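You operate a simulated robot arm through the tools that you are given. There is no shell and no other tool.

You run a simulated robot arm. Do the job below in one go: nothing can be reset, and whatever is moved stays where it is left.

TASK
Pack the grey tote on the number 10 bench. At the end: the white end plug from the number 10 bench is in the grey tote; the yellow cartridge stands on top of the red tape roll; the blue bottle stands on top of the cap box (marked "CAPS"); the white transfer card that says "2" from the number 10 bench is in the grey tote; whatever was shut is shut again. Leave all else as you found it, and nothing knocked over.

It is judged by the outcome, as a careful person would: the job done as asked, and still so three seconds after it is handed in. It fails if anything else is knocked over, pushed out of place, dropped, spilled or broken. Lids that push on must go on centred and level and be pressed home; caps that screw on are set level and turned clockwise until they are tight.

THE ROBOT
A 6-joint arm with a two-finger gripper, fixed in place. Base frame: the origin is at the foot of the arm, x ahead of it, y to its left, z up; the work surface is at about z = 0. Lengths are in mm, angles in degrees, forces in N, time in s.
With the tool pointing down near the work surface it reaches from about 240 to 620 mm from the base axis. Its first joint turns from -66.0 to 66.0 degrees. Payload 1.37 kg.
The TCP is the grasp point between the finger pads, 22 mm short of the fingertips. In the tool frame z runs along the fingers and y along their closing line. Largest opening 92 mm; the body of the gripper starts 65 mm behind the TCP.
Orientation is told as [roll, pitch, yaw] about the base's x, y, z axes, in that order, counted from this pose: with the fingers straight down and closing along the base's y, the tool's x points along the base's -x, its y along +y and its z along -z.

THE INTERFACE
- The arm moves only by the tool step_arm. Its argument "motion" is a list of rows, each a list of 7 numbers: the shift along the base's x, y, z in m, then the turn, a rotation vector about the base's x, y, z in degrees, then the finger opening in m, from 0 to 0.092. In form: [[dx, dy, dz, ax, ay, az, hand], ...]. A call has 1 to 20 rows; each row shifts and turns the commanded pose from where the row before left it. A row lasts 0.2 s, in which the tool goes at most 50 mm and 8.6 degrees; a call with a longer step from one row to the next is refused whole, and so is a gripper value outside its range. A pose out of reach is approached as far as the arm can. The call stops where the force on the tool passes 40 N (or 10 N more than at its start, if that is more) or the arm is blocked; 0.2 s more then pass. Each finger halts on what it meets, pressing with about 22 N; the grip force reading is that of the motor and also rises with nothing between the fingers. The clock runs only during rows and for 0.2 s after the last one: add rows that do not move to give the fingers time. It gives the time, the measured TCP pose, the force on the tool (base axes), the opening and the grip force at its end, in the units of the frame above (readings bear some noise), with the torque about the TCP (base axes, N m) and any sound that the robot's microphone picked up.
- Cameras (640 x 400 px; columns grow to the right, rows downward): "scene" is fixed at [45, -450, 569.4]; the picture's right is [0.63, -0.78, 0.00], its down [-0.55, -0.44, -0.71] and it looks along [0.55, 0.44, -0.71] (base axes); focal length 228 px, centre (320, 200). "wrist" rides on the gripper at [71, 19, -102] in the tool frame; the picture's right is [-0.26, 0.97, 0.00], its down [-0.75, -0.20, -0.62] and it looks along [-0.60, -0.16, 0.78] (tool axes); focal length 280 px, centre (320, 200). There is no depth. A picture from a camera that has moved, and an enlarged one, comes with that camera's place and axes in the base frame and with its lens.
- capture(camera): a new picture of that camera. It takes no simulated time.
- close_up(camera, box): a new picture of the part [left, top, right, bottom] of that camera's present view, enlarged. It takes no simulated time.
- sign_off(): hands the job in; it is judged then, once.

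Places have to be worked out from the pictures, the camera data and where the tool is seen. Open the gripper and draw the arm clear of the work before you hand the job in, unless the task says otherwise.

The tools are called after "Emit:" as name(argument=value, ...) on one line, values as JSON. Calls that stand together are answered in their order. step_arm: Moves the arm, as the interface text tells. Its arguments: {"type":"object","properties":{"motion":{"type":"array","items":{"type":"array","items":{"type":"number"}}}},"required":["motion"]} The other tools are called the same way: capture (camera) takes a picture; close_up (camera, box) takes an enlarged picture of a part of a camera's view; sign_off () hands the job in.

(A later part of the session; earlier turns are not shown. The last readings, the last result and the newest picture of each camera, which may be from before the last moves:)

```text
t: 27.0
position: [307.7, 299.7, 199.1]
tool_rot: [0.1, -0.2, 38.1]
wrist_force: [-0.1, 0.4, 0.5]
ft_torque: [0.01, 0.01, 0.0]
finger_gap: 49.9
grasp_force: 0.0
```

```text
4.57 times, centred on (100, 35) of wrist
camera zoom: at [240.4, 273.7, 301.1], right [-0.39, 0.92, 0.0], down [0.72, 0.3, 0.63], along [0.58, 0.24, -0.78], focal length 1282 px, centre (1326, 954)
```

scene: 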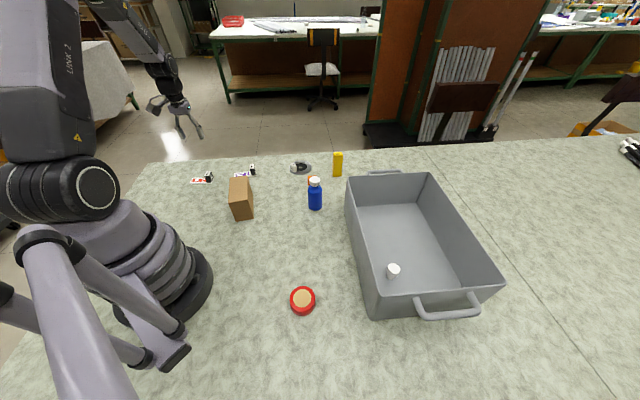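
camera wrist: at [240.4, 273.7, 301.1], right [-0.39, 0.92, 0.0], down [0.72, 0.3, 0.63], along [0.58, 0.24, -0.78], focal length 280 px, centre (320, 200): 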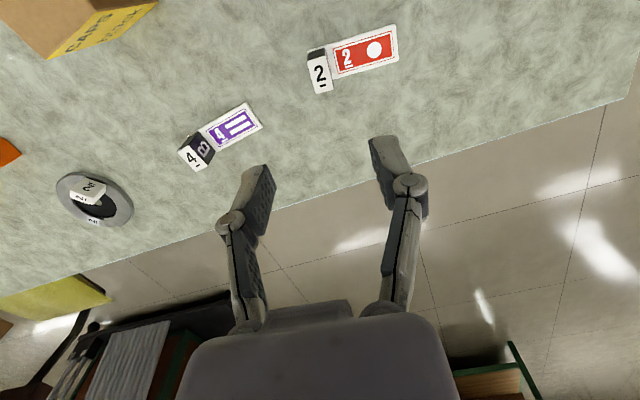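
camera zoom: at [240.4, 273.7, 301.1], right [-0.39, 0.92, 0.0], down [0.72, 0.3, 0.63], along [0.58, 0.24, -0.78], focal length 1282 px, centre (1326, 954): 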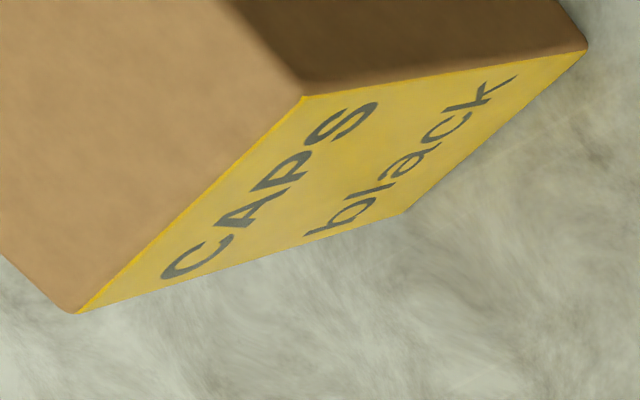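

The block centre works out to (304.5,301.3) with its short axis at about 128°, so the yaw is right. Descending to just above the block to verify alignment.

Emit:
step_arm(motion=[[-0.002, 0.0003, -0.03, 0, 0, 0, 0.05], [0, 0, -0.04, 0, 0, 0, 0.05], [0, 0, -0.04, 0, 0, 0, 0.05], [0, 0, -0.02, 0, 0, 0, 0.05], [0, 0, 0, 0, 0, 0, 0.05], [0, 0, 0, 0, 0, 0, 0.05]])

Emit:
capture(camera="wrist")

Emit:
close_up(camera="scene", box=[150, 110, 270, 210])

```text
t: 28.4
position: [305.6, 300.6, 70.1]
tool_rot: [0.1, 0.0, 38.1]
wrist_force: [0.2, 0.1, -0.2]
ft_torque: [0.0, -0.01, -0.01]
finger_gap: 50.0
grasp_force: 0.0
```

```text
taken
camera wrist: at [237.6, 273.9, 172.9], right [-0.39, 0.92, 0.0], down [0.72, 0.3, 0.63], along [0.58, 0.24, -0.78], focal length 280 px, centre (320, 200)
```

wrist: 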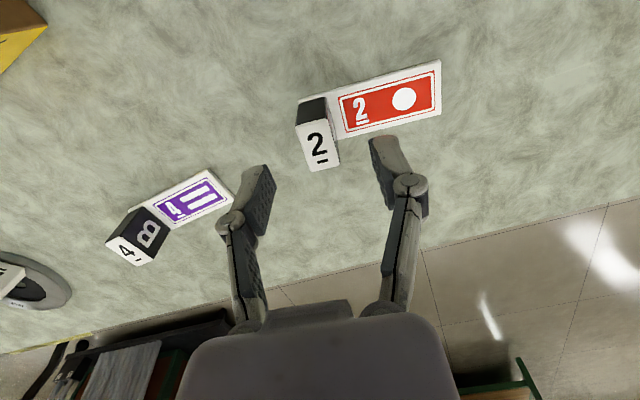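

```text
4.00 times, centred on (210, 160) of scene
camera zoom: at [45.0, -450.0, 569.4], right [0.63, -0.78, 0.0], down [-0.55, -0.44, -0.71], along [0.55, 0.44, -0.71], focal length 912 px, centre (760, 360)
```

zoom: 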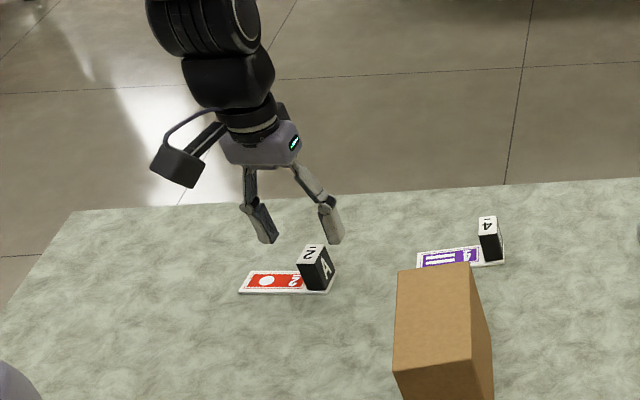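

The block is centred between the fingers, and the tips stay clear of the "4" card. Descending so the tips stop about 4 mm above the card, then closing.

Emit:
step_arm(motion=[[-0.0005, 0.0005, -0.015, 0, 0, 0, 0.05], [0, 0, -0.015, 0, 0, 0, 0.05], [0, 0, -0.0085, 0, 0, 0, 0.05], [0, 0, 0, 0, 0, 0, 0.05], [0, 0, 0, 0, 0, 0, 0.035], [0, 0, 0, 0, 0, 0, 0.025], [0, 0, 0, 0, 0, 0, 0.015], [0, 0, 0, 0, 0, 0, 0.01], [0, 0, 0, 0, 0, 0, 0.01]])

Emit:
capture(camera="wrist")

Emit:
close_up(camera="scene", box=[170, 140, 250, 200])

```text
t: 30.4
position: [304.8, 301.0, 32.6]
tool_rot: [0.0, -0.2, 38.0]
wrist_force: [-0.3, 0.8, 0.0]
ft_torque: [0.0, -0.01, -0.02]
finger_gap: 16.8
grasp_force: 22.0
```

```text
taken
camera wrist: at [237.0, 274.6, 134.4], right [-0.39, 0.92, 0.0], down [0.72, 0.3, 0.63], along [0.58, 0.24, -0.78], focal length 280 px, centre (320, 200)
```

wrist: 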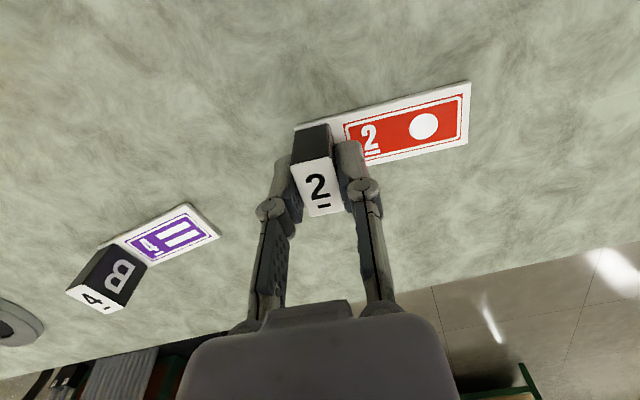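

```text
6.67 times, centred on (210, 170) of scene
camera zoom: at [45.0, -450.0, 569.4], right [0.63, -0.78, 0.0], down [-0.55, -0.44, -0.71], along [0.55, 0.44, -0.71], focal length 1519 px, centre (1053, 400)
```

zoom: 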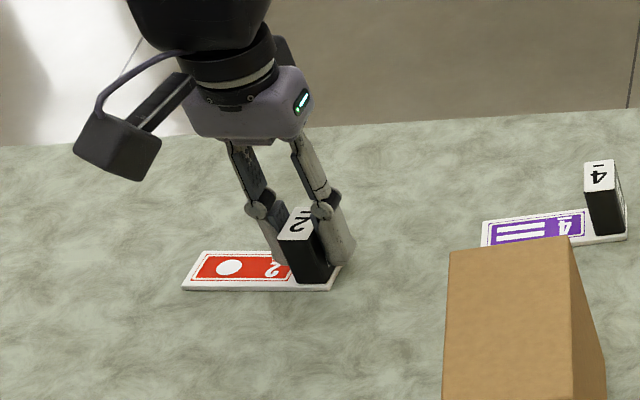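

The block is gripped at 16.8 mm. I'll lift about 15 mm and see whether the card comes with it.

Emit:
step_arm(motion=[[0, 0, 0.003, 0, 0, 0, 0.01], [0, 0, 0.005, 0, 0, 0, 0.01], [0, 0, 0.007, 0, 0, 0, 0.01], [0, 0, 0, 0, 0, 0, 0.01]])

Emit:
close_up(camera="wrist", box=[230, 60, 490, 240])

Emit:
close_up(camera="scene", box=[170, 140, 250, 200])

```text
t: 31.4
position: [303.4, 301.9, 47.3]
tool_rot: [-0.1, -0.1, 38.1]
wrist_force: [-0.5, -0.2, -0.8]
ft_torque: [0.01, 0.0, -0.02]
finger_gap: 17.0
grasp_force: 21.8
```

```text
2.22 times, centred on (360, 150) of wrist
camera zoom: at [237.5, 274.6, 149.1], right [-0.39, 0.92, 0.0], down [0.72, 0.3, 0.63], along [0.58, 0.24, -0.78], focal length 623 px, centre (231, 311)
```

zoom: 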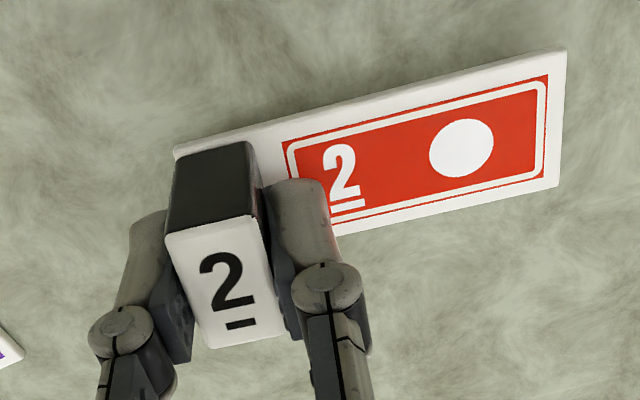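

```text
6.67 times, centred on (210, 170) of scene
camera zoom: at [45.0, -450.0, 569.4], right [0.63, -0.78, 0.0], down [-0.55, -0.44, -0.71], along [0.55, 0.44, -0.71], focal length 1519 px, centre (1053, 400)
```

zoom: 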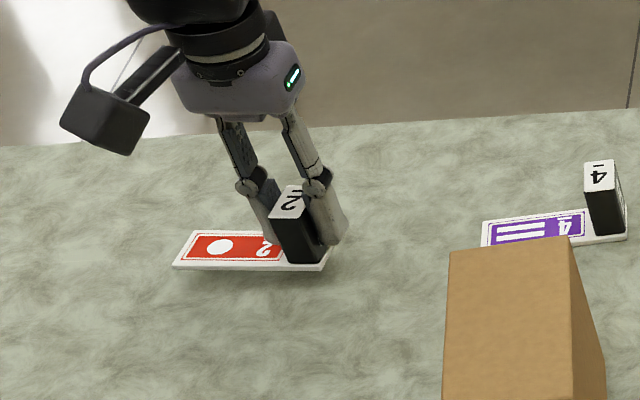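

The card is fixed to its block and lifted level with it. Raising it and carrying it to the tote, turning to yaw -136° on the way.

Emit:
step_arm(motion=[[0, 0, 0.03, 0, 0, 0, 0.01], [0, 0, 0.045, 0, 0, 0, 0.01], [0, 0, 0.045, 0, 0, 0, 0.01], [0, 0, 0.045, 0, 0, 0, 0.01], [0, 0, 0.045, 0, 0, 0, 0.01], [0.00521, -0.03216, 0, 0, 0, -8.29, 0.01], [0.00521, -0.03216, 0, 0, 0, -8.29, 0.01], [0.00521, -0.03216, 0, 0, 0, -8.29, 0.01], [0.00521, -0.03216, 0, 0, 0, -8.29, 0.01], [0.00521, -0.03216, 0, 0, 0, -8.29, 0.01], [0.00521, -0.03216, 0, 0, 0, -8.29, 0.01], [0.00521, -0.03216, 0, 0, 0, -8.29, 0.01], [0.00521, -0.03216, 0, 0, 0, -8.29, 0.01], [0.00521, -0.03216, 0, 0, 0, -8.29, 0.01], [0.00521, -0.03216, 0, 0, 0, -8.29, 0.01], [0.00521, -0.03216, 0, 0, 0, -8.29, 0.01]])

Emit:
step_arm(motion=[[0.00521, -0.03216, 0, 0, 0, -8.29, 0.01], [0.00521, -0.03216, 0, 0, 0, -8.29, 0.01], [0.00521, -0.03216, 0, 0, 0, -8.29, 0.01], [0.00521, -0.03216, 0, 0, 0, -8.29, 0.01], [0.00521, -0.03216, 0, 0, 0, -8.29, 0.01], [0.00521, -0.03216, 0, 0, 0, -8.29, 0.01], [0.00521, -0.03216, 0, 0, 0, -8.29, 0.01], [0.00521, -0.03216, 0, 0, 0, -8.29, 0.01], [0.00521, -0.03216, 0, 0, 0, -8.29, 0.01], [0.00521, -0.03216, 0, 0, 0, -8.29, 0.01], [0, 0, 0, 0, 0, 0, 0.01]])

Emit:
capture(camera="wrist")

Emit:
capture(camera="scene")

```text
t: 34.8
position: [361.4, -53.5, 257.9]
tool_rot: [-0.2, -0.1, -53.2]
wrist_force: [0.6, 0.0, -0.6]
ft_torque: [0.0, -0.01, 0.04]
finger_gap: 16.7
grasp_force: 22.1
```

```text
t: 37.2
position: [410.6, -374.5, 255.0]
tool_rot: [0.0, -0.1, -136.1]
wrist_force: [0.4, -0.6, -0.8]
ft_torque: [0.01, 0.0, 0.0]
finger_gap: 16.9
grasp_force: 22.1
```

```text
taken
camera wrist: at [476.9, -338.0, 357.0], right [0.48, -0.88, 0.0], down [-0.68, -0.37, 0.63], along [-0.55, -0.3, -0.78], focal length 280 px, centre (320, 200)
```

wrist: 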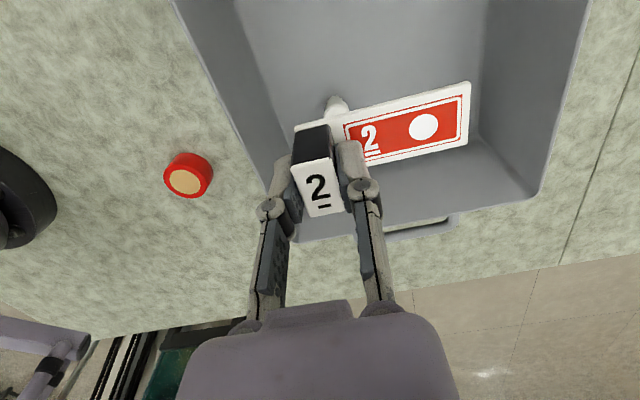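

```text
taken
```

scene: 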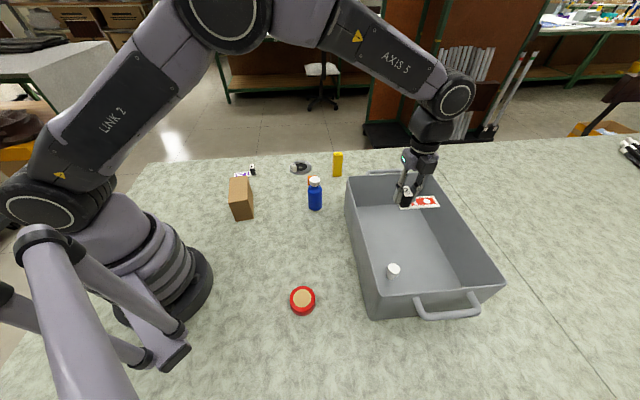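

Card held level over the tote, clear of the plug and the walls. Lowering to about 20 mm above the floor.

Emit:
step_arm(motion=[[0, 0, -0.03, 0, 0, 0, 0.01], [0, 0, -0.04, 0, 0, 0, 0.01], [0, 0, -0.04, 0, 0, 0, 0.01], [0, 0, -0.04, 0, 0, 0, 0.01], [0, 0, -0.03, 0, 0, 0, 0.01], [0, 0, -0.0188, 0, 0, 0, 0.01], [0, 0, 0, 0, 0, 0, 0.01]])

Emit:
capture(camera="wrist")

Emit:
close_up(camera="scene", box=[330, 120, 520, 330])

```text
t: 38.8
position: [411.9, -375.3, 58.1]
tool_rot: [-0.1, -0.1, -136.0]
wrist_force: [-0.5, 0.4, 0.3]
ft_torque: [-0.02, -0.04, -0.01]
finger_gap: 17.1
grasp_force: 22.1
```

```text
taken
camera wrist: at [478.1, -337.9, 159.9], right [0.48, -0.88, 0.0], down [-0.68, -0.38, 0.63], along [-0.55, -0.3, -0.78], focal length 280 px, centre (320, 200)
```

wrist: 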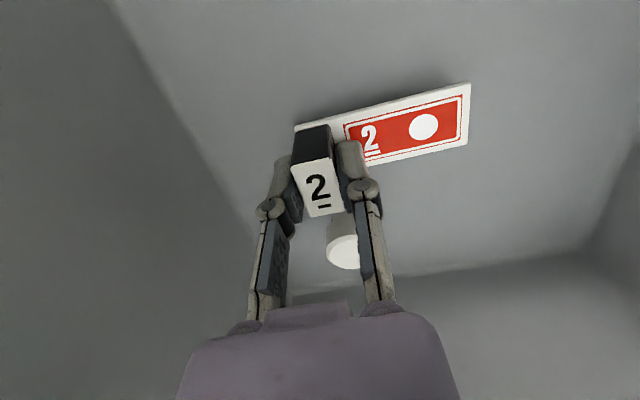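

```text
1.90 times, centred on (425, 225) of scene
camera zoom: at [45.0, -450.0, 569.4], right [0.63, -0.78, 0.0], down [-0.55, -0.44, -0.71], along [0.55, 0.44, -0.71], focal length 434 px, centre (120, 152)
```

zoom: 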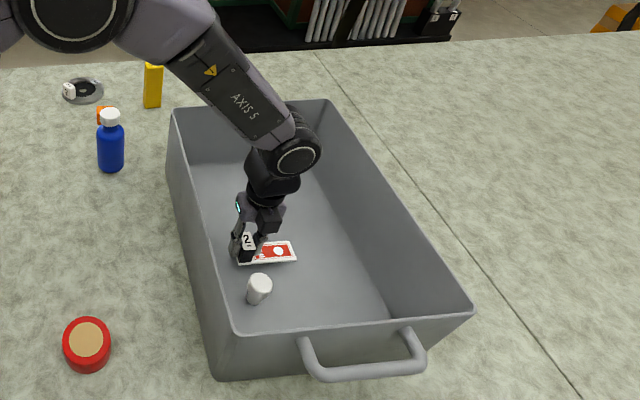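

Clear all round. Lowering the last 20 mm in progressively smaller steps.

Emit:
step_arm(motion=[[0, 0, -0.01, 0, 0, 0, 0.01], [0, 0, -0.007, 0, 0, 0, 0.01], [0, 0, -0.003, 0, 0, 0, 0.01], [0, 0, 0, 0, 0, 0, 0.01]])

Emit:
step_arm(motion=[[0, 0, -0.001, 0, 0, 0, 0.01], [0, 0, -0.001, 0, 0, 0, 0.01], [0, 0, 0, 0, 0, 0, 0.01]])

```text
t: 39.8
position: [412.2, -373.9, 39.3]
tool_rot: [0.0, -0.1, -136.0]
wrist_force: [-0.1, 0.7, -0.1]
ft_torque: [0.0, 0.02, 0.01]
finger_gap: 16.8
grasp_force: 22.0
```

```text
t: 40.6
position: [412.7, -375.6, 37.9]
tool_rot: [0.1, 0.0, -136.0]
wrist_force: [-0.3, 0.3, 5.3]
ft_torque: [0.01, 0.03, -0.04]
finger_gap: 16.6
grasp_force: 21.8
```

Contact is starting (5 N). Another 0.7 mm to seat it, then opening the fingers.

Emit:
step_arm(motion=[[0, 0, -0.0007, 0, 0, 0, 0.01], [0, 0, 0, 0, 0, 0, 0.01]])

Emit:
step_arm(motion=[[0, 0, 0, 0, 0, 0, 0.02], [0, 0, 0, 0, 0, 0, 0.03], [0, 0, 0, 0, 0, 0, 0.04], [0, 0, 0, 0, 0, 0, 0.04]])

Emit:
capture(camera="wrist")

```text
t: 41.2
position: [413.5, -375.8, 37.2]
tool_rot: [0.1, -0.1, -135.9]
wrist_force: [-1.6, 0.8, 16.3]
ft_torque: [0.02, 0.05, 0.0]
finger_gap: 16.9
grasp_force: 21.6
```

```text
t: 42.2
position: [412.2, -374.6, 35.3]
tool_rot: [0.0, -0.1, -136.1]
wrist_force: [-0.1, 0.4, 0.5]
ft_torque: [-0.03, -0.02, 0.01]
finger_gap: 40.3
grasp_force: 0.1
```

```text
taken
camera wrist: at [477.9, -337.4, 137.9], right [0.48, -0.88, 0.0], down [-0.68, -0.38, 0.63], along [-0.55, -0.3, -0.78], focal length 280 px, centre (320, 200)
```

wrist: 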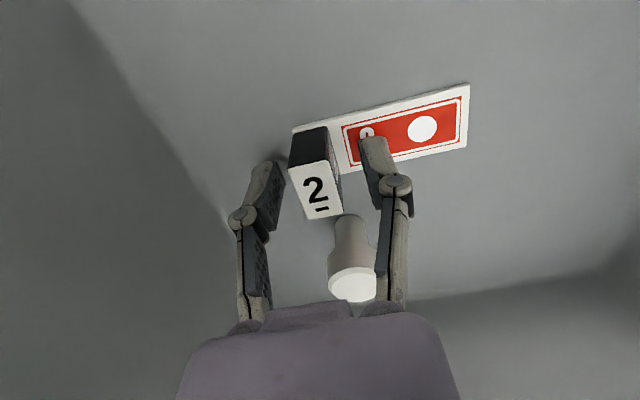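

The card lies flat in the tote. I'll rise clear and move above the blue bottle at about (455.5,-97.5), turning back to yaw 0.

Emit:
step_arm(motion=[[0, 0, 0.015, 0, 0, 0, 0.04], [0, 0, 0.04, 0, 0, 0, 0.04], [0, 0, 0.045, 0, 0, 0, 0.04], [0, 0, 0.045, 0, 0, 0, 0.04], [0, 0, 0.045, 0, 0, 0, 0.04], [0, 0, 0.035, 0, 0, 0, 0.04], [0, 0, 0, 0, 0, 0, 0.04]])

Emit:
step_arm(motion=[[0.00248, 0.01624, 0, 0, 0, 8, 0.05], [0.00248, 0.01624, 0, 0, 0, 8, 0.06], [0.00248, 0.01624, 0, 0, 0, 8, 0.07], [0.00248, 0.01624, 0, 0, 0, 8, 0.08], [0.00248, 0.01624, 0, 0, 0, 8, 0.09], [0.00248, 0.01624, 0, 0, 0, 8, 0.09], [0.00248, 0.01624, 0, 0, 0, 8, 0.09], [0.00248, 0.01624, 0, 0, 0, 8, 0.09], [0.00248, 0.01624, 0, 0, 0, 8, 0.09], [0.00248, 0.01624, 0, 0, 0, 8, 0.09], [0.00248, 0.01624, 0, 0, 0, 8, 0.09], [0.00248, 0.01624, 0, 0, 0, 8, 0.09], [0.00248, 0.01624, 0, 0, 0, 8, 0.09], [0.00248, 0.01624, 0, 0, 0, 8, 0.09], [0.00248, 0.01624, 0, 0, 0, 8, 0.09], [0.00248, 0.01624, 0, 0, 0, 8, 0.09], [0.00248, 0.01624, 0, 0, 0, 8, 0.09], [0, 0, 0, 0, 0, 0, 0.09]])

Emit:
capture(camera="wrist")

Emit:
capture(camera="scene")

```text
t: 43.8
position: [412.9, -374.0, 261.7]
tool_rot: [0.1, -0.2, -136.0]
wrist_force: [-0.4, 0.6, -0.3]
ft_torque: [-0.01, 0.0, 0.01]
finger_gap: 40.4
grasp_force: 0.1
```

```text
t: 47.6
position: [453.6, -98.9, 259.7]
tool_rot: [0.0, -0.1, 0.1]
wrist_force: [-0.3, 0.1, -0.9]
ft_torque: [0.0, 0.0, -0.02]
finger_gap: 90.2
grasp_force: 0.2
```

```text
taken
camera wrist: at [384.2, -77.9, 362.3], right [0.26, 0.97, 0.0], down [0.75, -0.2, 0.63], along [0.6, -0.16, -0.78], focal length 280 px, centre (320, 200)
```

wrist: 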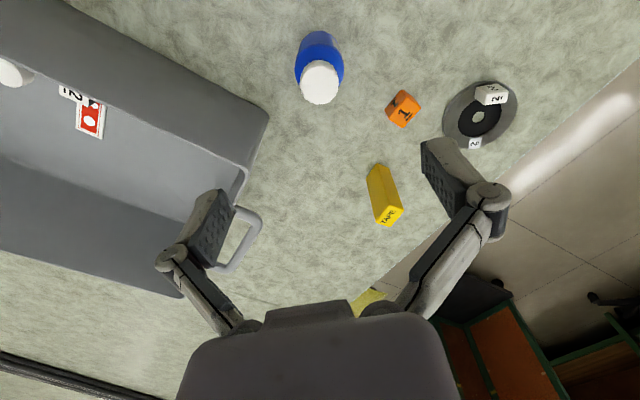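

```text
taken
```

scene: 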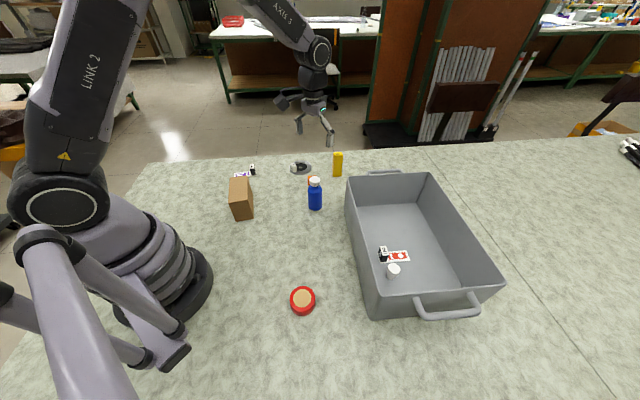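

The card and plug sit in the tote. Zooming on the bottle and the cartridge to refine their positions.

Emit:
close_up(camera="wrist", box=[280, 20, 360, 115])

Emit:
close_up(camera="wrist", box=[350, 150, 420, 235])

Emit:
close_up(camera="scene", box=[360, 230, 430, 290])

```text
4.21 times, centred on (320, 68) of wrist
camera zoom: at [384.2, -77.9, 362.3], right [0.26, 0.97, 0.0], down [0.75, -0.2, 0.63], along [0.6, -0.16, -0.78], focal length 1181 px, centre (320, 758)
```

zoom: 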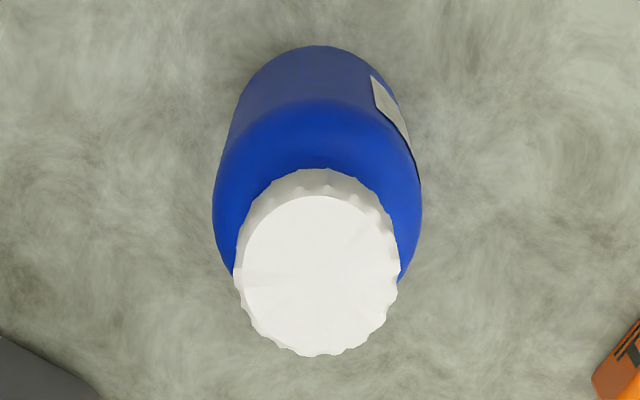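

```text
4.71 times, centred on (385, 192) of wrist
camera zoom: at [384.2, -77.9, 362.3], right [0.26, 0.97, 0.0], down [0.75, -0.2, 0.63], along [0.6, -0.16, -0.78], focal length 1320 px, centre (14, 235)
```

zoom: 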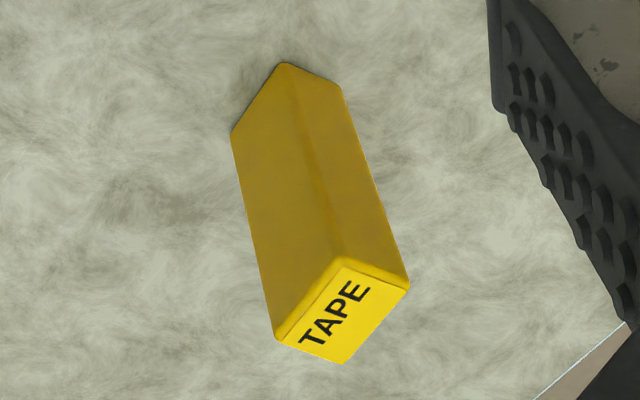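

```text
6.67 times, centred on (395, 260) of scene
camera zoom: at [45.1, -450.0, 569.4], right [0.63, -0.78, 0.0], down [-0.55, -0.44, -0.71], along [0.55, 0.44, -0.71], focal length 1519 px, centre (-180, -200)
```

zoom: 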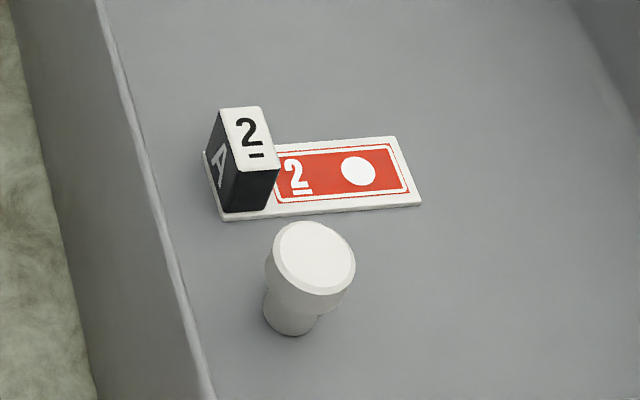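

Bottle centre ≈ (455,-97), about 46 mm across and 115 tall; cartridge centre ≈ (638,-53.6), about 31x22x98. Descending around the bottle body with the fingers wide open.

Emit:
step_arm(motion=[[-0.0006, 0.0003, -0.035, 0, 0, 0, 0.09], [0, 0, -0.04, 0, 0, 0, 0.09], [0, 0, -0.04, 0, 0, 0, 0.09], [0, 0, -0.035, 0, 0, 0, 0.09], [0, 0, -0.03, 0, 0, 0, 0.09], [0, 0, -0.0223, 0, 0, 0, 0.09], [0, 0, 0, 0, 0, 0, 0.09], [0, 0, 0, 0, 0, 0, 0.09]])

Emit:
capture(camera="wrist")

Emit:
close_up(camera="scene", box=[250, 110, 370, 220])

```text
t: 49.4
position: [452.7, -99.5, 57.5]
tool_rot: [-0.1, -0.1, -0.1]
wrist_force: [0.2, 0.0, -0.6]
ft_torque: [-0.02, -0.03, 0.02]
finger_gap: 89.9
grasp_force: 0.0
```

```text
taken
camera wrist: at [383.2, -78.1, 159.1], right [0.26, 0.97, 0.0], down [0.75, -0.2, 0.63], along [0.6, -0.16, -0.78], focal length 280 px, centre (320, 200)
```

wrist: 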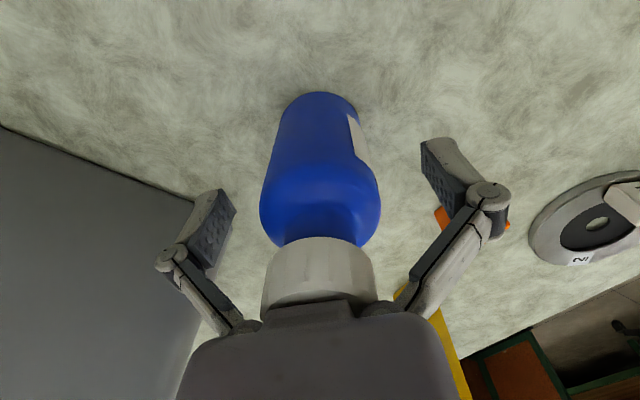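

```text
3.64 times, centred on (310, 165) of scene
camera zoom: at [45.0, -450.0, 569.4], right [0.63, -0.78, 0.0], down [-0.55, -0.44, -0.71], along [0.55, 0.44, -0.71], focal length 829 px, centre (356, 327)
```

zoom: 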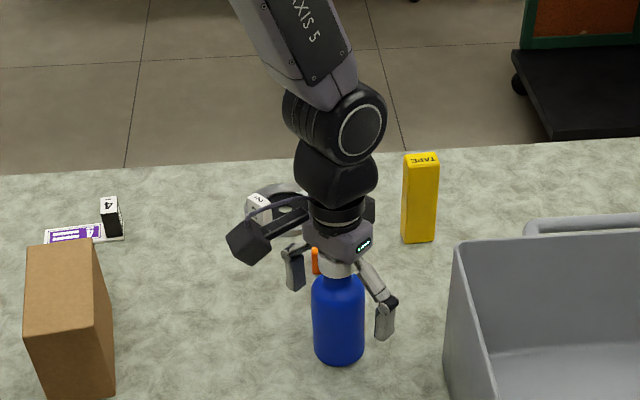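

The bottle is within about 2 mm of centre, with the cap just clear below the palm. Closing gradually.

Emit:
step_arm(motion=[[0, 0, 0, 0, 0, 0, 0.078], [0, 0, 0, 0, 0, 0, 0.066], [0, 0, 0, 0, 0, 0, 0.058], [0, 0, 0, 0, 0, 0, 0.053], [0, 0, 0, 0, 0, 0, 0.049], [0, 0, 0, 0, 0, 0, 0.045], [0, 0, 0, 0, 0, 0, 0.04], [0, 0, 0, 0, 0, 0, 0.036], [0, 0, 0, 0, 0, 0, 0.036]])

Emit:
capture(camera="wrist")

Emit:
close_up(camera="scene", box=[280, 150, 350, 215])

```text
t: 51.4
position: [453.5, -99.1, 57.8]
tool_rot: [-0.1, -0.1, 0.1]
wrist_force: [-1.6, 0.1, 5.4]
ft_torque: [-0.03, 0.06, 0.01]
finger_gap: 47.1
grasp_force: 21.7
```

```text
taken
camera wrist: at [383.2, -78.1, 159.5], right [0.26, 0.97, 0.0], down [0.75, -0.2, 0.63], along [0.6, -0.16, -0.78], focal length 280 px, centre (320, 200)
```

wrist: 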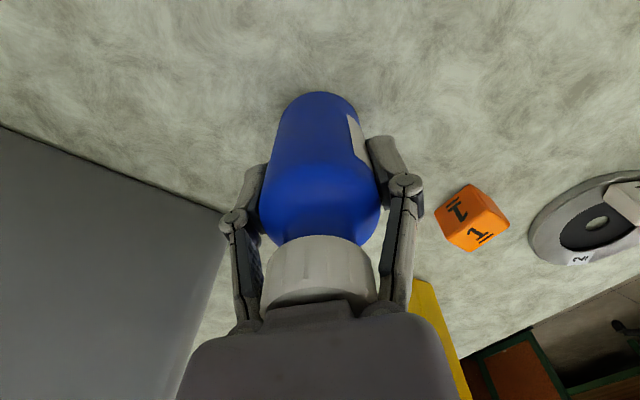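

```text
6.15 times, centred on (315, 182) of scene
camera zoom: at [45.0, -450.0, 569.4], right [0.63, -0.78, 0.0], down [-0.55, -0.44, -0.71], along [0.55, 0.44, -0.71], focal length 1402 px, centre (351, 308)
```

zoom: 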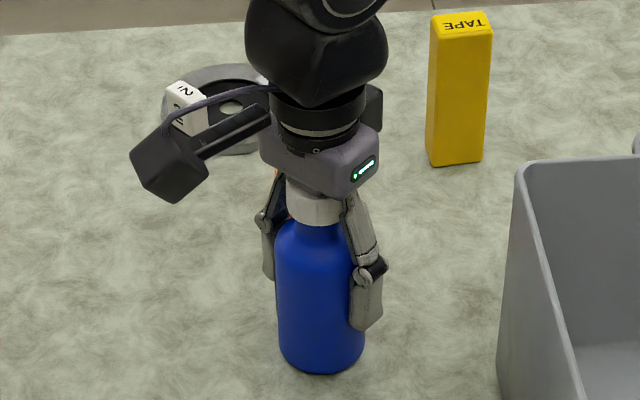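

Held at 47.1 mm. Lifting slowly a few millimetres first to check load and stability.

Emit:
step_arm(motion=[[0, 0, 0.002, 0, 0, 0, 0.036], [0, 0, 0.004, 0, 0, 0, 0.036], [0, 0, 0.006, 0, 0, 0, 0.036], [0, 0, 0.008, 0, 0, 0, 0.036], [0, 0, 0, 0, 0, 0, 0.036]])

Emit:
close_up(camera="scene", box=[280, 150, 350, 215])

```text
t: 52.6
position: [454.1, -99.2, 80.0]
tool_rot: [0.0, -0.1, 0.0]
wrist_force: [-0.2, 0.1, -1.8]
ft_torque: [-0.02, 0.02, -0.02]
finger_gap: 46.6
grasp_force: 21.6
```

```text
6.15 times, centred on (315, 182) of scene
camera zoom: at [45.1, -450.0, 569.4], right [0.63, -0.78, 0.0], down [-0.55, -0.44, -0.71], along [0.55, 0.44, -0.71], focal length 1402 px, centre (351, 308)
```

zoom: 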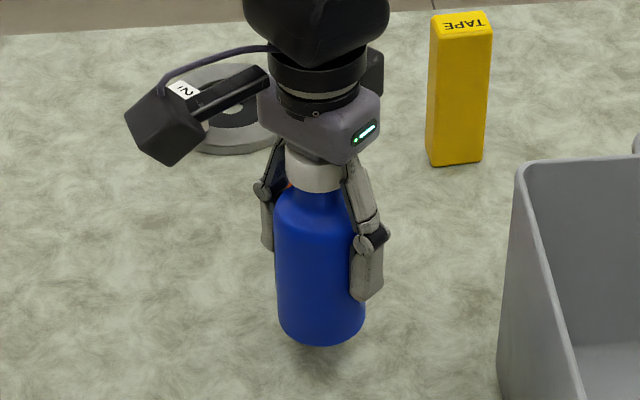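

The bottle hangs upright, about 1.8 N. Raising and carrying it over the cap box centre at about (299.4,86.4).

Emit:
step_arm(motion=[[0, 0, 0.03, 0, 0, 0, 0.036], [0, 0, 0.04, 0, 0, 0, 0.036], [0, 0, 0.04, 0, 0, 0, 0.036], [0, 0, 0.03, 0, 0, 0, 0.036], [-0.0195, 0.02295, 0, 0, 0, 0, 0.036], [-0.0195, 0.02295, 0, 0, 0, 0, 0.036], [-0.0195, 0.02295, 0, 0, 0, 0, 0.036], [-0.0195, 0.02295, 0, 0, 0, 0, 0.036], [-0.0195, 0.02295, 0, 0, 0, 0, 0.036], [-0.0195, 0.02295, 0, 0, 0, 0, 0.036], [-0.0195, 0.02295, 0, 0, 0, 0, 0.036], [-0.0191, 0.02295, 0, 0, 0, 0, 0.036], [0, 0, 0, 0, 0, 0, 0.036], [0, 0, 0, 0, 0, 0, 0.036]])

Emit:
capture(camera="wrist")

Emit:
close_up(camera="scene", box=[190, 100, 330, 230])

```text
t: 55.6
position: [298.7, 83.5, 218.8]
tool_rot: [0.0, -0.1, -0.1]
wrist_force: [0.1, 0.2, -1.9]
ft_torque: [0.02, -0.02, -0.02]
finger_gap: 47.2
grasp_force: 22.1
```

```text
taken
camera wrist: at [228.7, 105.7, 320.8], right [0.26, 0.97, 0.0], down [0.75, -0.2, 0.63], along [0.6, -0.16, -0.78], focal length 280 px, centre (320, 200)
```

wrist: 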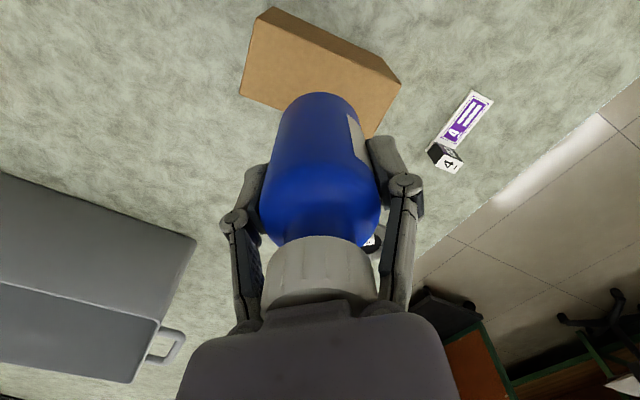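

```text
3.08 times, centred on (260, 165) of scene
camera zoom: at [45.0, -450.0, 569.4], right [0.63, -0.78, 0.0], down [-0.55, -0.44, -0.71], along [0.55, 0.44, -0.71], focal length 701 px, centre (505, 308)
```

zoom: 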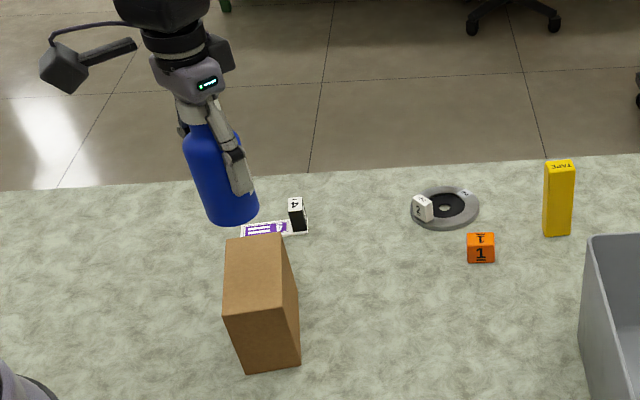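

Measured TCP is (298.7,83.5). I'll check the box's position relative to the bottle from the wrist picture before lowering.

Emit:
close_up(camera="wrist", box=[220, 0, 420, 145])

```text
2.76 times, centred on (320, 72) of wrist
camera zoom: at [228.7, 105.7, 320.8], right [0.26, 0.97, 0.0], down [0.75, -0.2, 0.63], along [0.6, -0.16, -0.78], focal length 774 px, centre (320, 552)
```

zoom: 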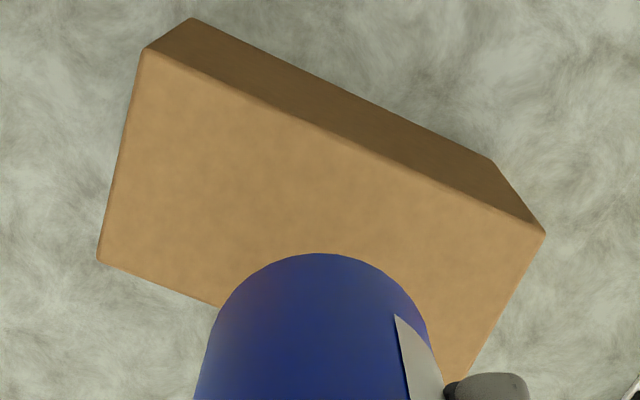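

Relative to the camera, the box centre is within about 1 mm of the bottle axis. Lowering toward contact, expected near command z≈147.

Emit:
step_arm(motion=[[-0.0005, 0.0003, -0.025, 0, 0, 0, 0.036], [0, 0, -0.025, 0, 0, 0, 0.036], [0, 0, -0.012, 0, 0, 0, 0.036], [0, 0, -0.005, 0, 0, 0, 0.036], [0, 0, 0, 0, 0, 0, 0.036], [0, 0, 0, 0, 0, 0, 0.036]])

Emit:
close_up(camera="scene", box=[200, 120, 300, 230])

Emit:
close_up(camera="wrist", box=[180, 0, 440, 180])

```text
t: 57.0
position: [299.0, 84.2, 150.9]
tool_rot: [0.1, -0.1, 0.1]
wrist_force: [-0.3, 0.1, -1.9]
ft_torque: [-0.03, -0.01, -0.01]
finger_gap: 47.4
grasp_force: 22.2
```

```text
3.64 times, centred on (250, 175) of scene
camera zoom: at [45.1, -450.0, 569.4], right [0.63, -0.78, 0.0], down [-0.55, -0.44, -0.71], along [0.55, 0.44, -0.71], focal length 829 px, centre (574, 291)
```

zoom: 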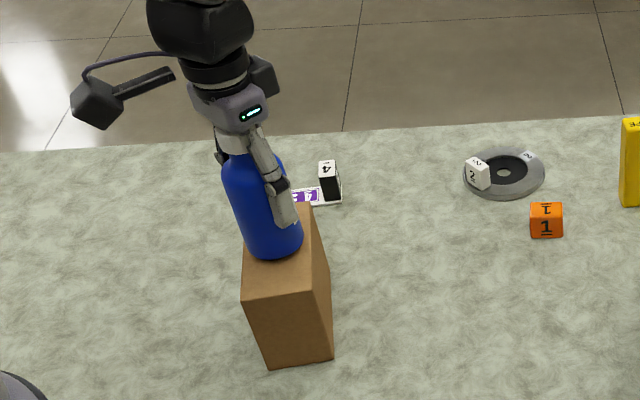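

```text
2.22 times, centred on (310, 90) of wrist
camera zoom: at [227.9, 105.2, 253.7], right [0.26, 0.97, 0.0], down [0.75, -0.2, 0.63], along [0.6, -0.16, -0.78], focal length 623 px, centre (342, 444)
```

zoom: 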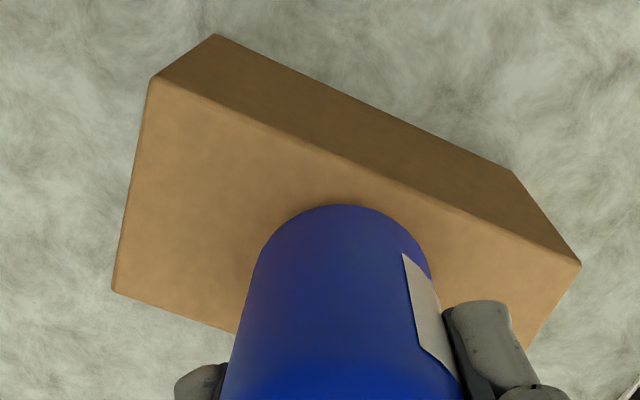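

The bottle base is about 5 mm above the box and about 1.8 mm off centre, so I'll correct that and lower in small steps.

Emit:
step_arm(motion=[[-0.0013, 0.0012, -0.002, 0, 0, 0, 0.036], [0, 0, -0.0015, 0, 0, 0, 0.036], [0, 0, 0, 0, 0, 0, 0.036]])

Emit:
step_arm(motion=[[0, 0, -0.001, 0, 0, 0, 0.036], [0, 0, -0.001, 0, 0, 0, 0.036], [0, 0, 0, 0, 0, 0, 0.036]])

```text
t: 57.8
position: [297.6, 86.3, 149.1]
tool_rot: [0.1, -0.1, 0.0]
wrist_force: [-0.1, 0.2, -1.0]
ft_torque: [0.03, 0.02, 0.02]
finger_gap: 46.8
grasp_force: 21.8
```

```text
t: 58.6
position: [296.7, 85.6, 145.9]
tool_rot: [0.1, -0.1, -0.1]
wrist_force: [0.1, -2.8, 19.7]
ft_torque: [-0.11, -0.07, 0.04]
finger_gap: 47.3
grasp_force: 22.2
```

Contact at about 20 N, so the bottle rests on the box. Relieving 0.8 mm, checking, then releasing slowly.

Emit:
step_arm(motion=[[0, 0, 0.0007, 0, 0, 0, 0.036], [0, 0, 0, 0, 0, 0, 0.036]])

Emit:
step_arm(motion=[[0, 0, 0, 0, 0, 0, 0.046], [0, 0, 0, 0, 0, 0, 0.05], [0, 0, 0, 0, 0, 0, 0.056], [0, 0, 0, 0, 0, 0, 0.066], [0, 0, 0, 0, 0, 0, 0.078], [0, 0, 0, 0, 0, 0, 0.088], [0, 0, 0, 0, 0, 0, 0.088]])

Emit:
close_up(camera="scene", box=[200, 120, 300, 230])

Emit:
capture(camera="wrist")

```text
t: 59.2
position: [297.2, 86.2, 146.4]
tool_rot: [-0.1, -0.1, 0.0]
wrist_force: [1.9, 0.9, 2.7]
ft_torque: [0.05, -0.18, -0.05]
finger_gap: 46.8
grasp_force: 21.6
```

```text
t: 60.8
position: [296.8, 85.9, 146.4]
tool_rot: [0.0, -0.1, 0.0]
wrist_force: [-0.2, 0.8, -0.5]
ft_torque: [-0.06, 0.01, -0.02]
finger_gap: 88.0
grasp_force: 0.1
```

```text
3.64 times, centred on (250, 175) of scene
camera zoom: at [45.0, -450.0, 569.4], right [0.63, -0.78, 0.0], down [-0.55, -0.44, -0.71], along [0.55, 0.44, -0.71], focal length 829 px, centre (574, 291)
```

zoom: 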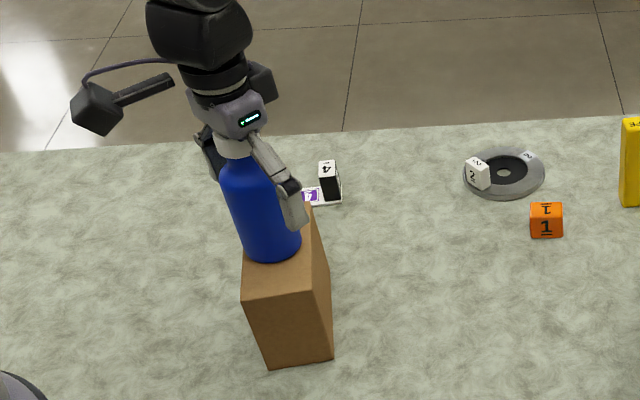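

```text
taken
camera wrist: at [226.8, 107.6, 248.5], right [0.26, 0.97, 0.0], down [0.75, -0.2, 0.63], along [0.6, -0.16, -0.78], focal length 280 px, centre (320, 200)
```

wrist: 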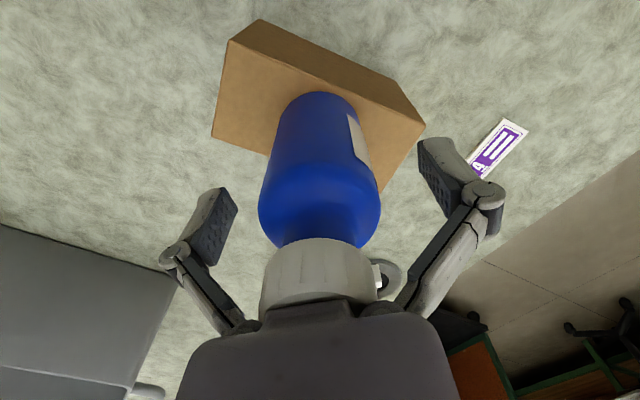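

The bottle stands upright and centred on the box. Rising straight up clear of it, then heading toward the cartridge at yaw -40.4° so the closing line matches its short side.

Emit:
step_arm(motion=[[0, 0, 0.02, 0, 0, 0, 0.088], [0, 0, 0.03, 0, 0, 0, 0.088], [0, 0, 0.03, 0, 0, 0, 0.088], [0, 0, 0.03, 0, 0, 0, 0.088], [0, 0, 0.03, 0, 0, 0, 0.088], [0, 0, 0, 0, 0, 0, 0.088], [0.0336, -0.01532, 0, 0, 0, -4.49, 0.07], [0.0336, -0.01532, 0, 0, 0, -4.49, 0.06], [0.0336, -0.01532, 0, 0, 0, -4.49, 0.06], [0.0336, -0.01532, 0, 0, 0, -4.49, 0.06], [0.0336, -0.01532, 0, 0, 0, -4.49, 0.06], [0.0336, -0.01532, 0, 0, 0, -4.49, 0.06], [0.0336, -0.01532, 0, 0, 0, -4.49, 0.06], [0.0336, -0.01532, 0, 0, 0, -4.49, 0.06], [0.0336, -0.01532, 0, 0, 0, -4.49, 0.06], [0, 0, 0, 0, 0, 0, 0.06], [0, 0, 0, 0, 0, 0, 0.06]])

Emit:
capture(camera="wrist")

Emit:
capture(camera="scene")

```text
t: 64.4
position: [598.2, -49.5, 287.4]
tool_rot: [0.0, -0.2, -40.5]
wrist_force: [-0.1, 1.0, 0.3]
ft_torque: [0.01, -0.01, 0.0]
finger_gap: 59.9
grasp_force: 0.1
```

```text
taken
camera wrist: at [556.8, 12.5, 388.6], right [0.83, 0.56, 0.0], down [0.44, -0.64, 0.63], along [0.35, -0.52, -0.78], focal length 280 px, centre (320, 200)
```

wrist: 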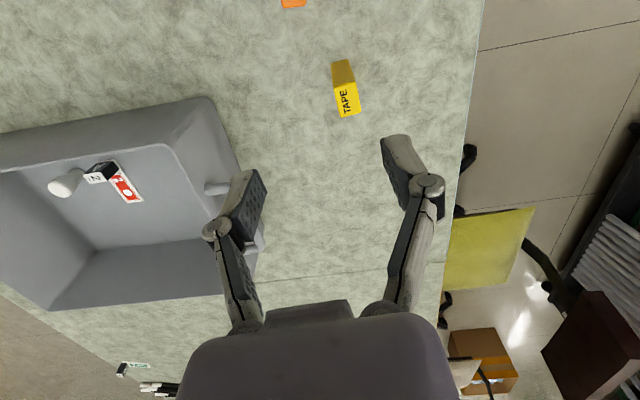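

```text
taken
```

scene: 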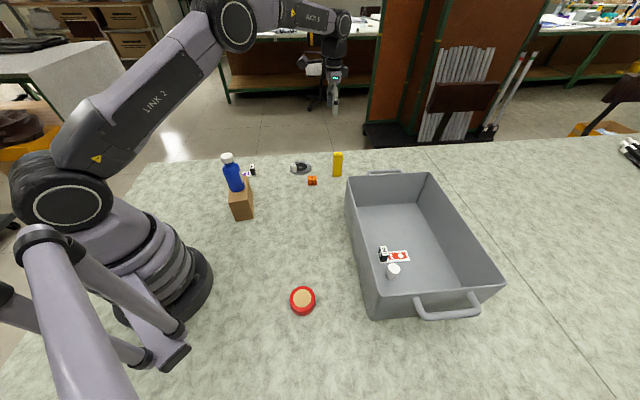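

The bottle stands well on the cap box, and the arm reaches r=600 easily here. Zooming on the cartridge to refine its position and orientation.

Emit:
close_up(camera="wrist", box=[310, 50, 380, 125])

Emit:
close_up(camera="scene", box=[200, 140, 280, 230])

```text
5.33 times, centred on (345, 88) of wrist
camera zoom: at [556.8, 12.5, 388.6], right [0.83, 0.56, 0.0], down [0.44, -0.64, 0.63], along [0.35, -0.52, -0.78], focal length 1495 px, centre (187, 800)
```

zoom: 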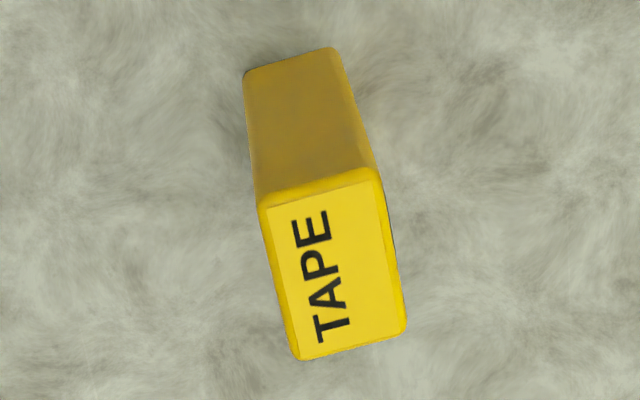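

```text
4.44 times, centred on (240, 185) of scene
camera zoom: at [45.1, -450.0, 569.4], right [0.63, -0.78, 0.0], down [-0.55, -0.44, -0.71], along [0.55, 0.44, -0.71], focal length 1013 px, centre (676, 267)
```

zoom: 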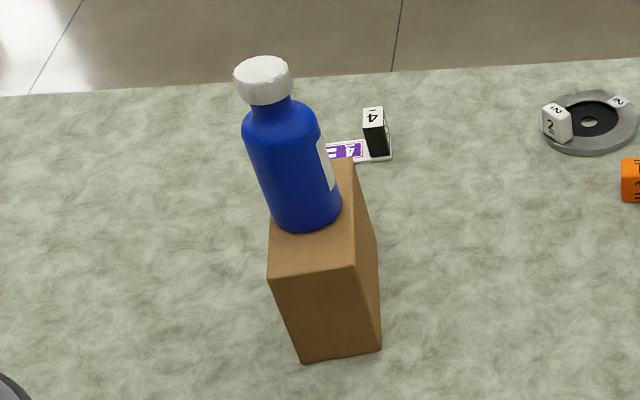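

The cartridge centre is refined to (638,-54.3), with its short side at about 50°. I'll test whether the arm reaches above it with the tool vertical.

Emit:
step_arm(motion=[[0.019, -0.0022, -0.03, 0, 0, 0.3, 0.06], [0.019, -0.0021, -0.03, 0, 0, 0, 0.06], [0, 0, -0.03, 0, 0, 0, 0.06], [0, 0, -0.03, 0, 0, 0, 0.06], [0, 0, -0.03, 0, 0, 0, 0.06], [0, 0, 0, 0, 0, 0, 0.06], [0, 0, 0, 0, 0, 0, 0.06]])

Emit:
capture(camera="wrist")

Emit:
capture(camera="scene")

```text
t: 66.0
position: [635.7, -55.4, 137.2]
tool_rot: [0.0, 0.0, -40.1]
wrist_force: [0.1, 0.0, -0.5]
ft_torque: [0.01, -0.01, 0.01]
finger_gap: 59.8
grasp_force: 0.1
```

```text
taken
camera wrist: at [594.9, 6.5, 238.6], right [0.82, 0.57, 0.0], down [0.44, -0.64, 0.63], along [0.36, -0.51, -0.78], focal length 280 px, centre (320, 200)
```

wrist: 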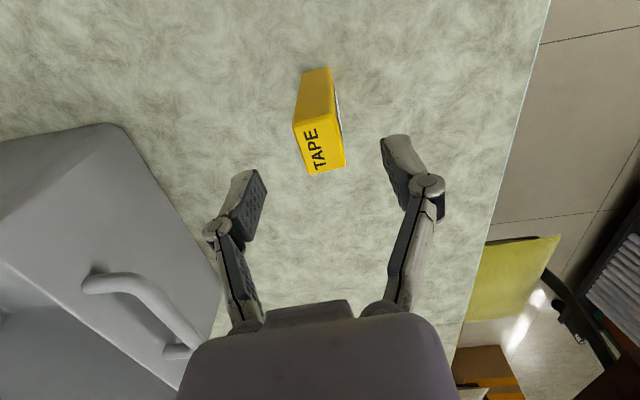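

```text
taken
```

scene: 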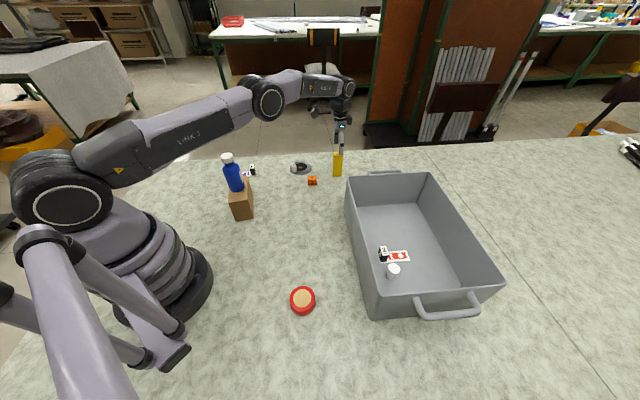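

Reached (636,-55,137) with the tool vertical, within 2 mm of the command, so no tilt is needed so far. Checking alignment relative to the fingers before descending.

Emit:
close_up(camera="wrist", box=[270, 50, 370, 190])

Emit:
close_up(camera="scene", box=[290, 60, 390, 190])

```text
2.86 times, centred on (320, 120) of wrist
camera zoom: at [594.9, 6.5, 238.6], right [0.82, 0.57, 0.0], down [0.44, -0.64, 0.63], along [0.36, -0.51, -0.78], focal length 801 px, centre (320, 429)
```

zoom: 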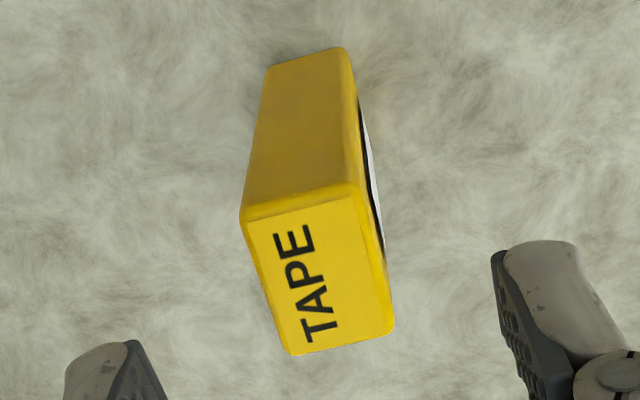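

```text
3.08 times, centred on (340, 125) of scene
camera zoom: at [45.0, -450.0, 569.4], right [0.63, -0.78, 0.0], down [-0.55, -0.44, -0.71], along [0.55, 0.44, -0.71], focal length 701 px, centre (258, 431)
```

zoom: 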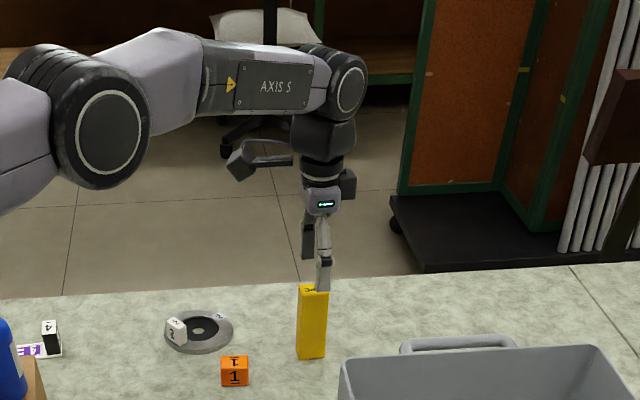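

The cartridge is within about 1.5 mm of the TCP axis and centred in the closing direction. Descending to grip height at z≈72.

Emit:
step_arm(motion=[[0.0005, -0.0005, -0.01, 0, 0, 0, 0.06], [0, 0, -0.012, 0, 0, 0, 0.06], [0, 0, -0.012, 0, 0, 0, 0.06], [0, 0, -0.012, 0, 0, 0, 0.06], [0, 0, -0.01, 0, 0, 0, 0.06], [0, 0, -0.01, 0, 0, 0, 0.06], [0, 0, 0, 0, 0, 0, 0.06], [0, 0, 0, 0, 0, 0, 0.06]])

Emit:
capture(camera="wrist")

Emit:
close_up(camera="scene", box=[290, 60, 390, 190])

```text
t: 67.8
position: [635.7, -55.0, 70.1]
tool_rot: [0.0, -0.1, -40.2]
wrist_force: [-0.1, 0.3, 1.3]
ft_torque: [-0.02, -0.05, 0.02]
finger_gap: 60.0
grasp_force: 0.0
```

```text
taken
camera wrist: at [594.8, 6.9, 172.7], right [0.82, 0.57, 0.0], down [0.44, -0.64, 0.63], along [0.36, -0.51, -0.78], focal length 280 px, centre (320, 200)
```

wrist: 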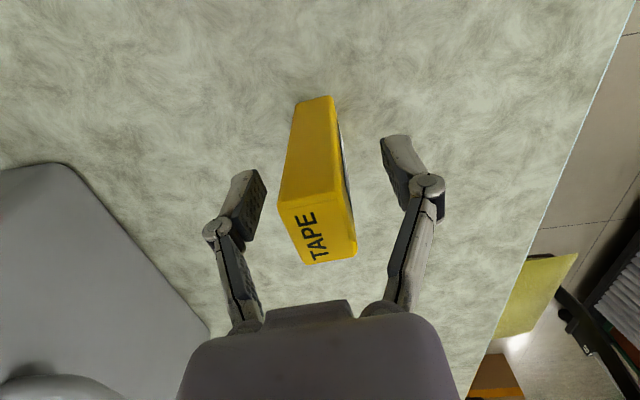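

```text
3.08 times, centred on (340, 125) of scene
camera zoom: at [45.0, -450.0, 569.4], right [0.63, -0.78, 0.0], down [-0.55, -0.44, -0.71], along [0.55, 0.44, -0.71], focal length 701 px, centre (258, 431)
```

zoom: 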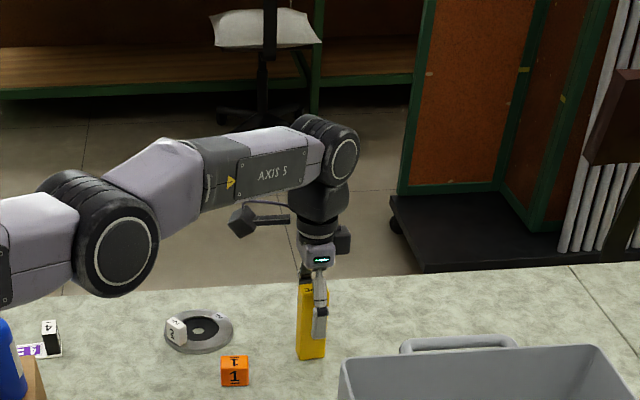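

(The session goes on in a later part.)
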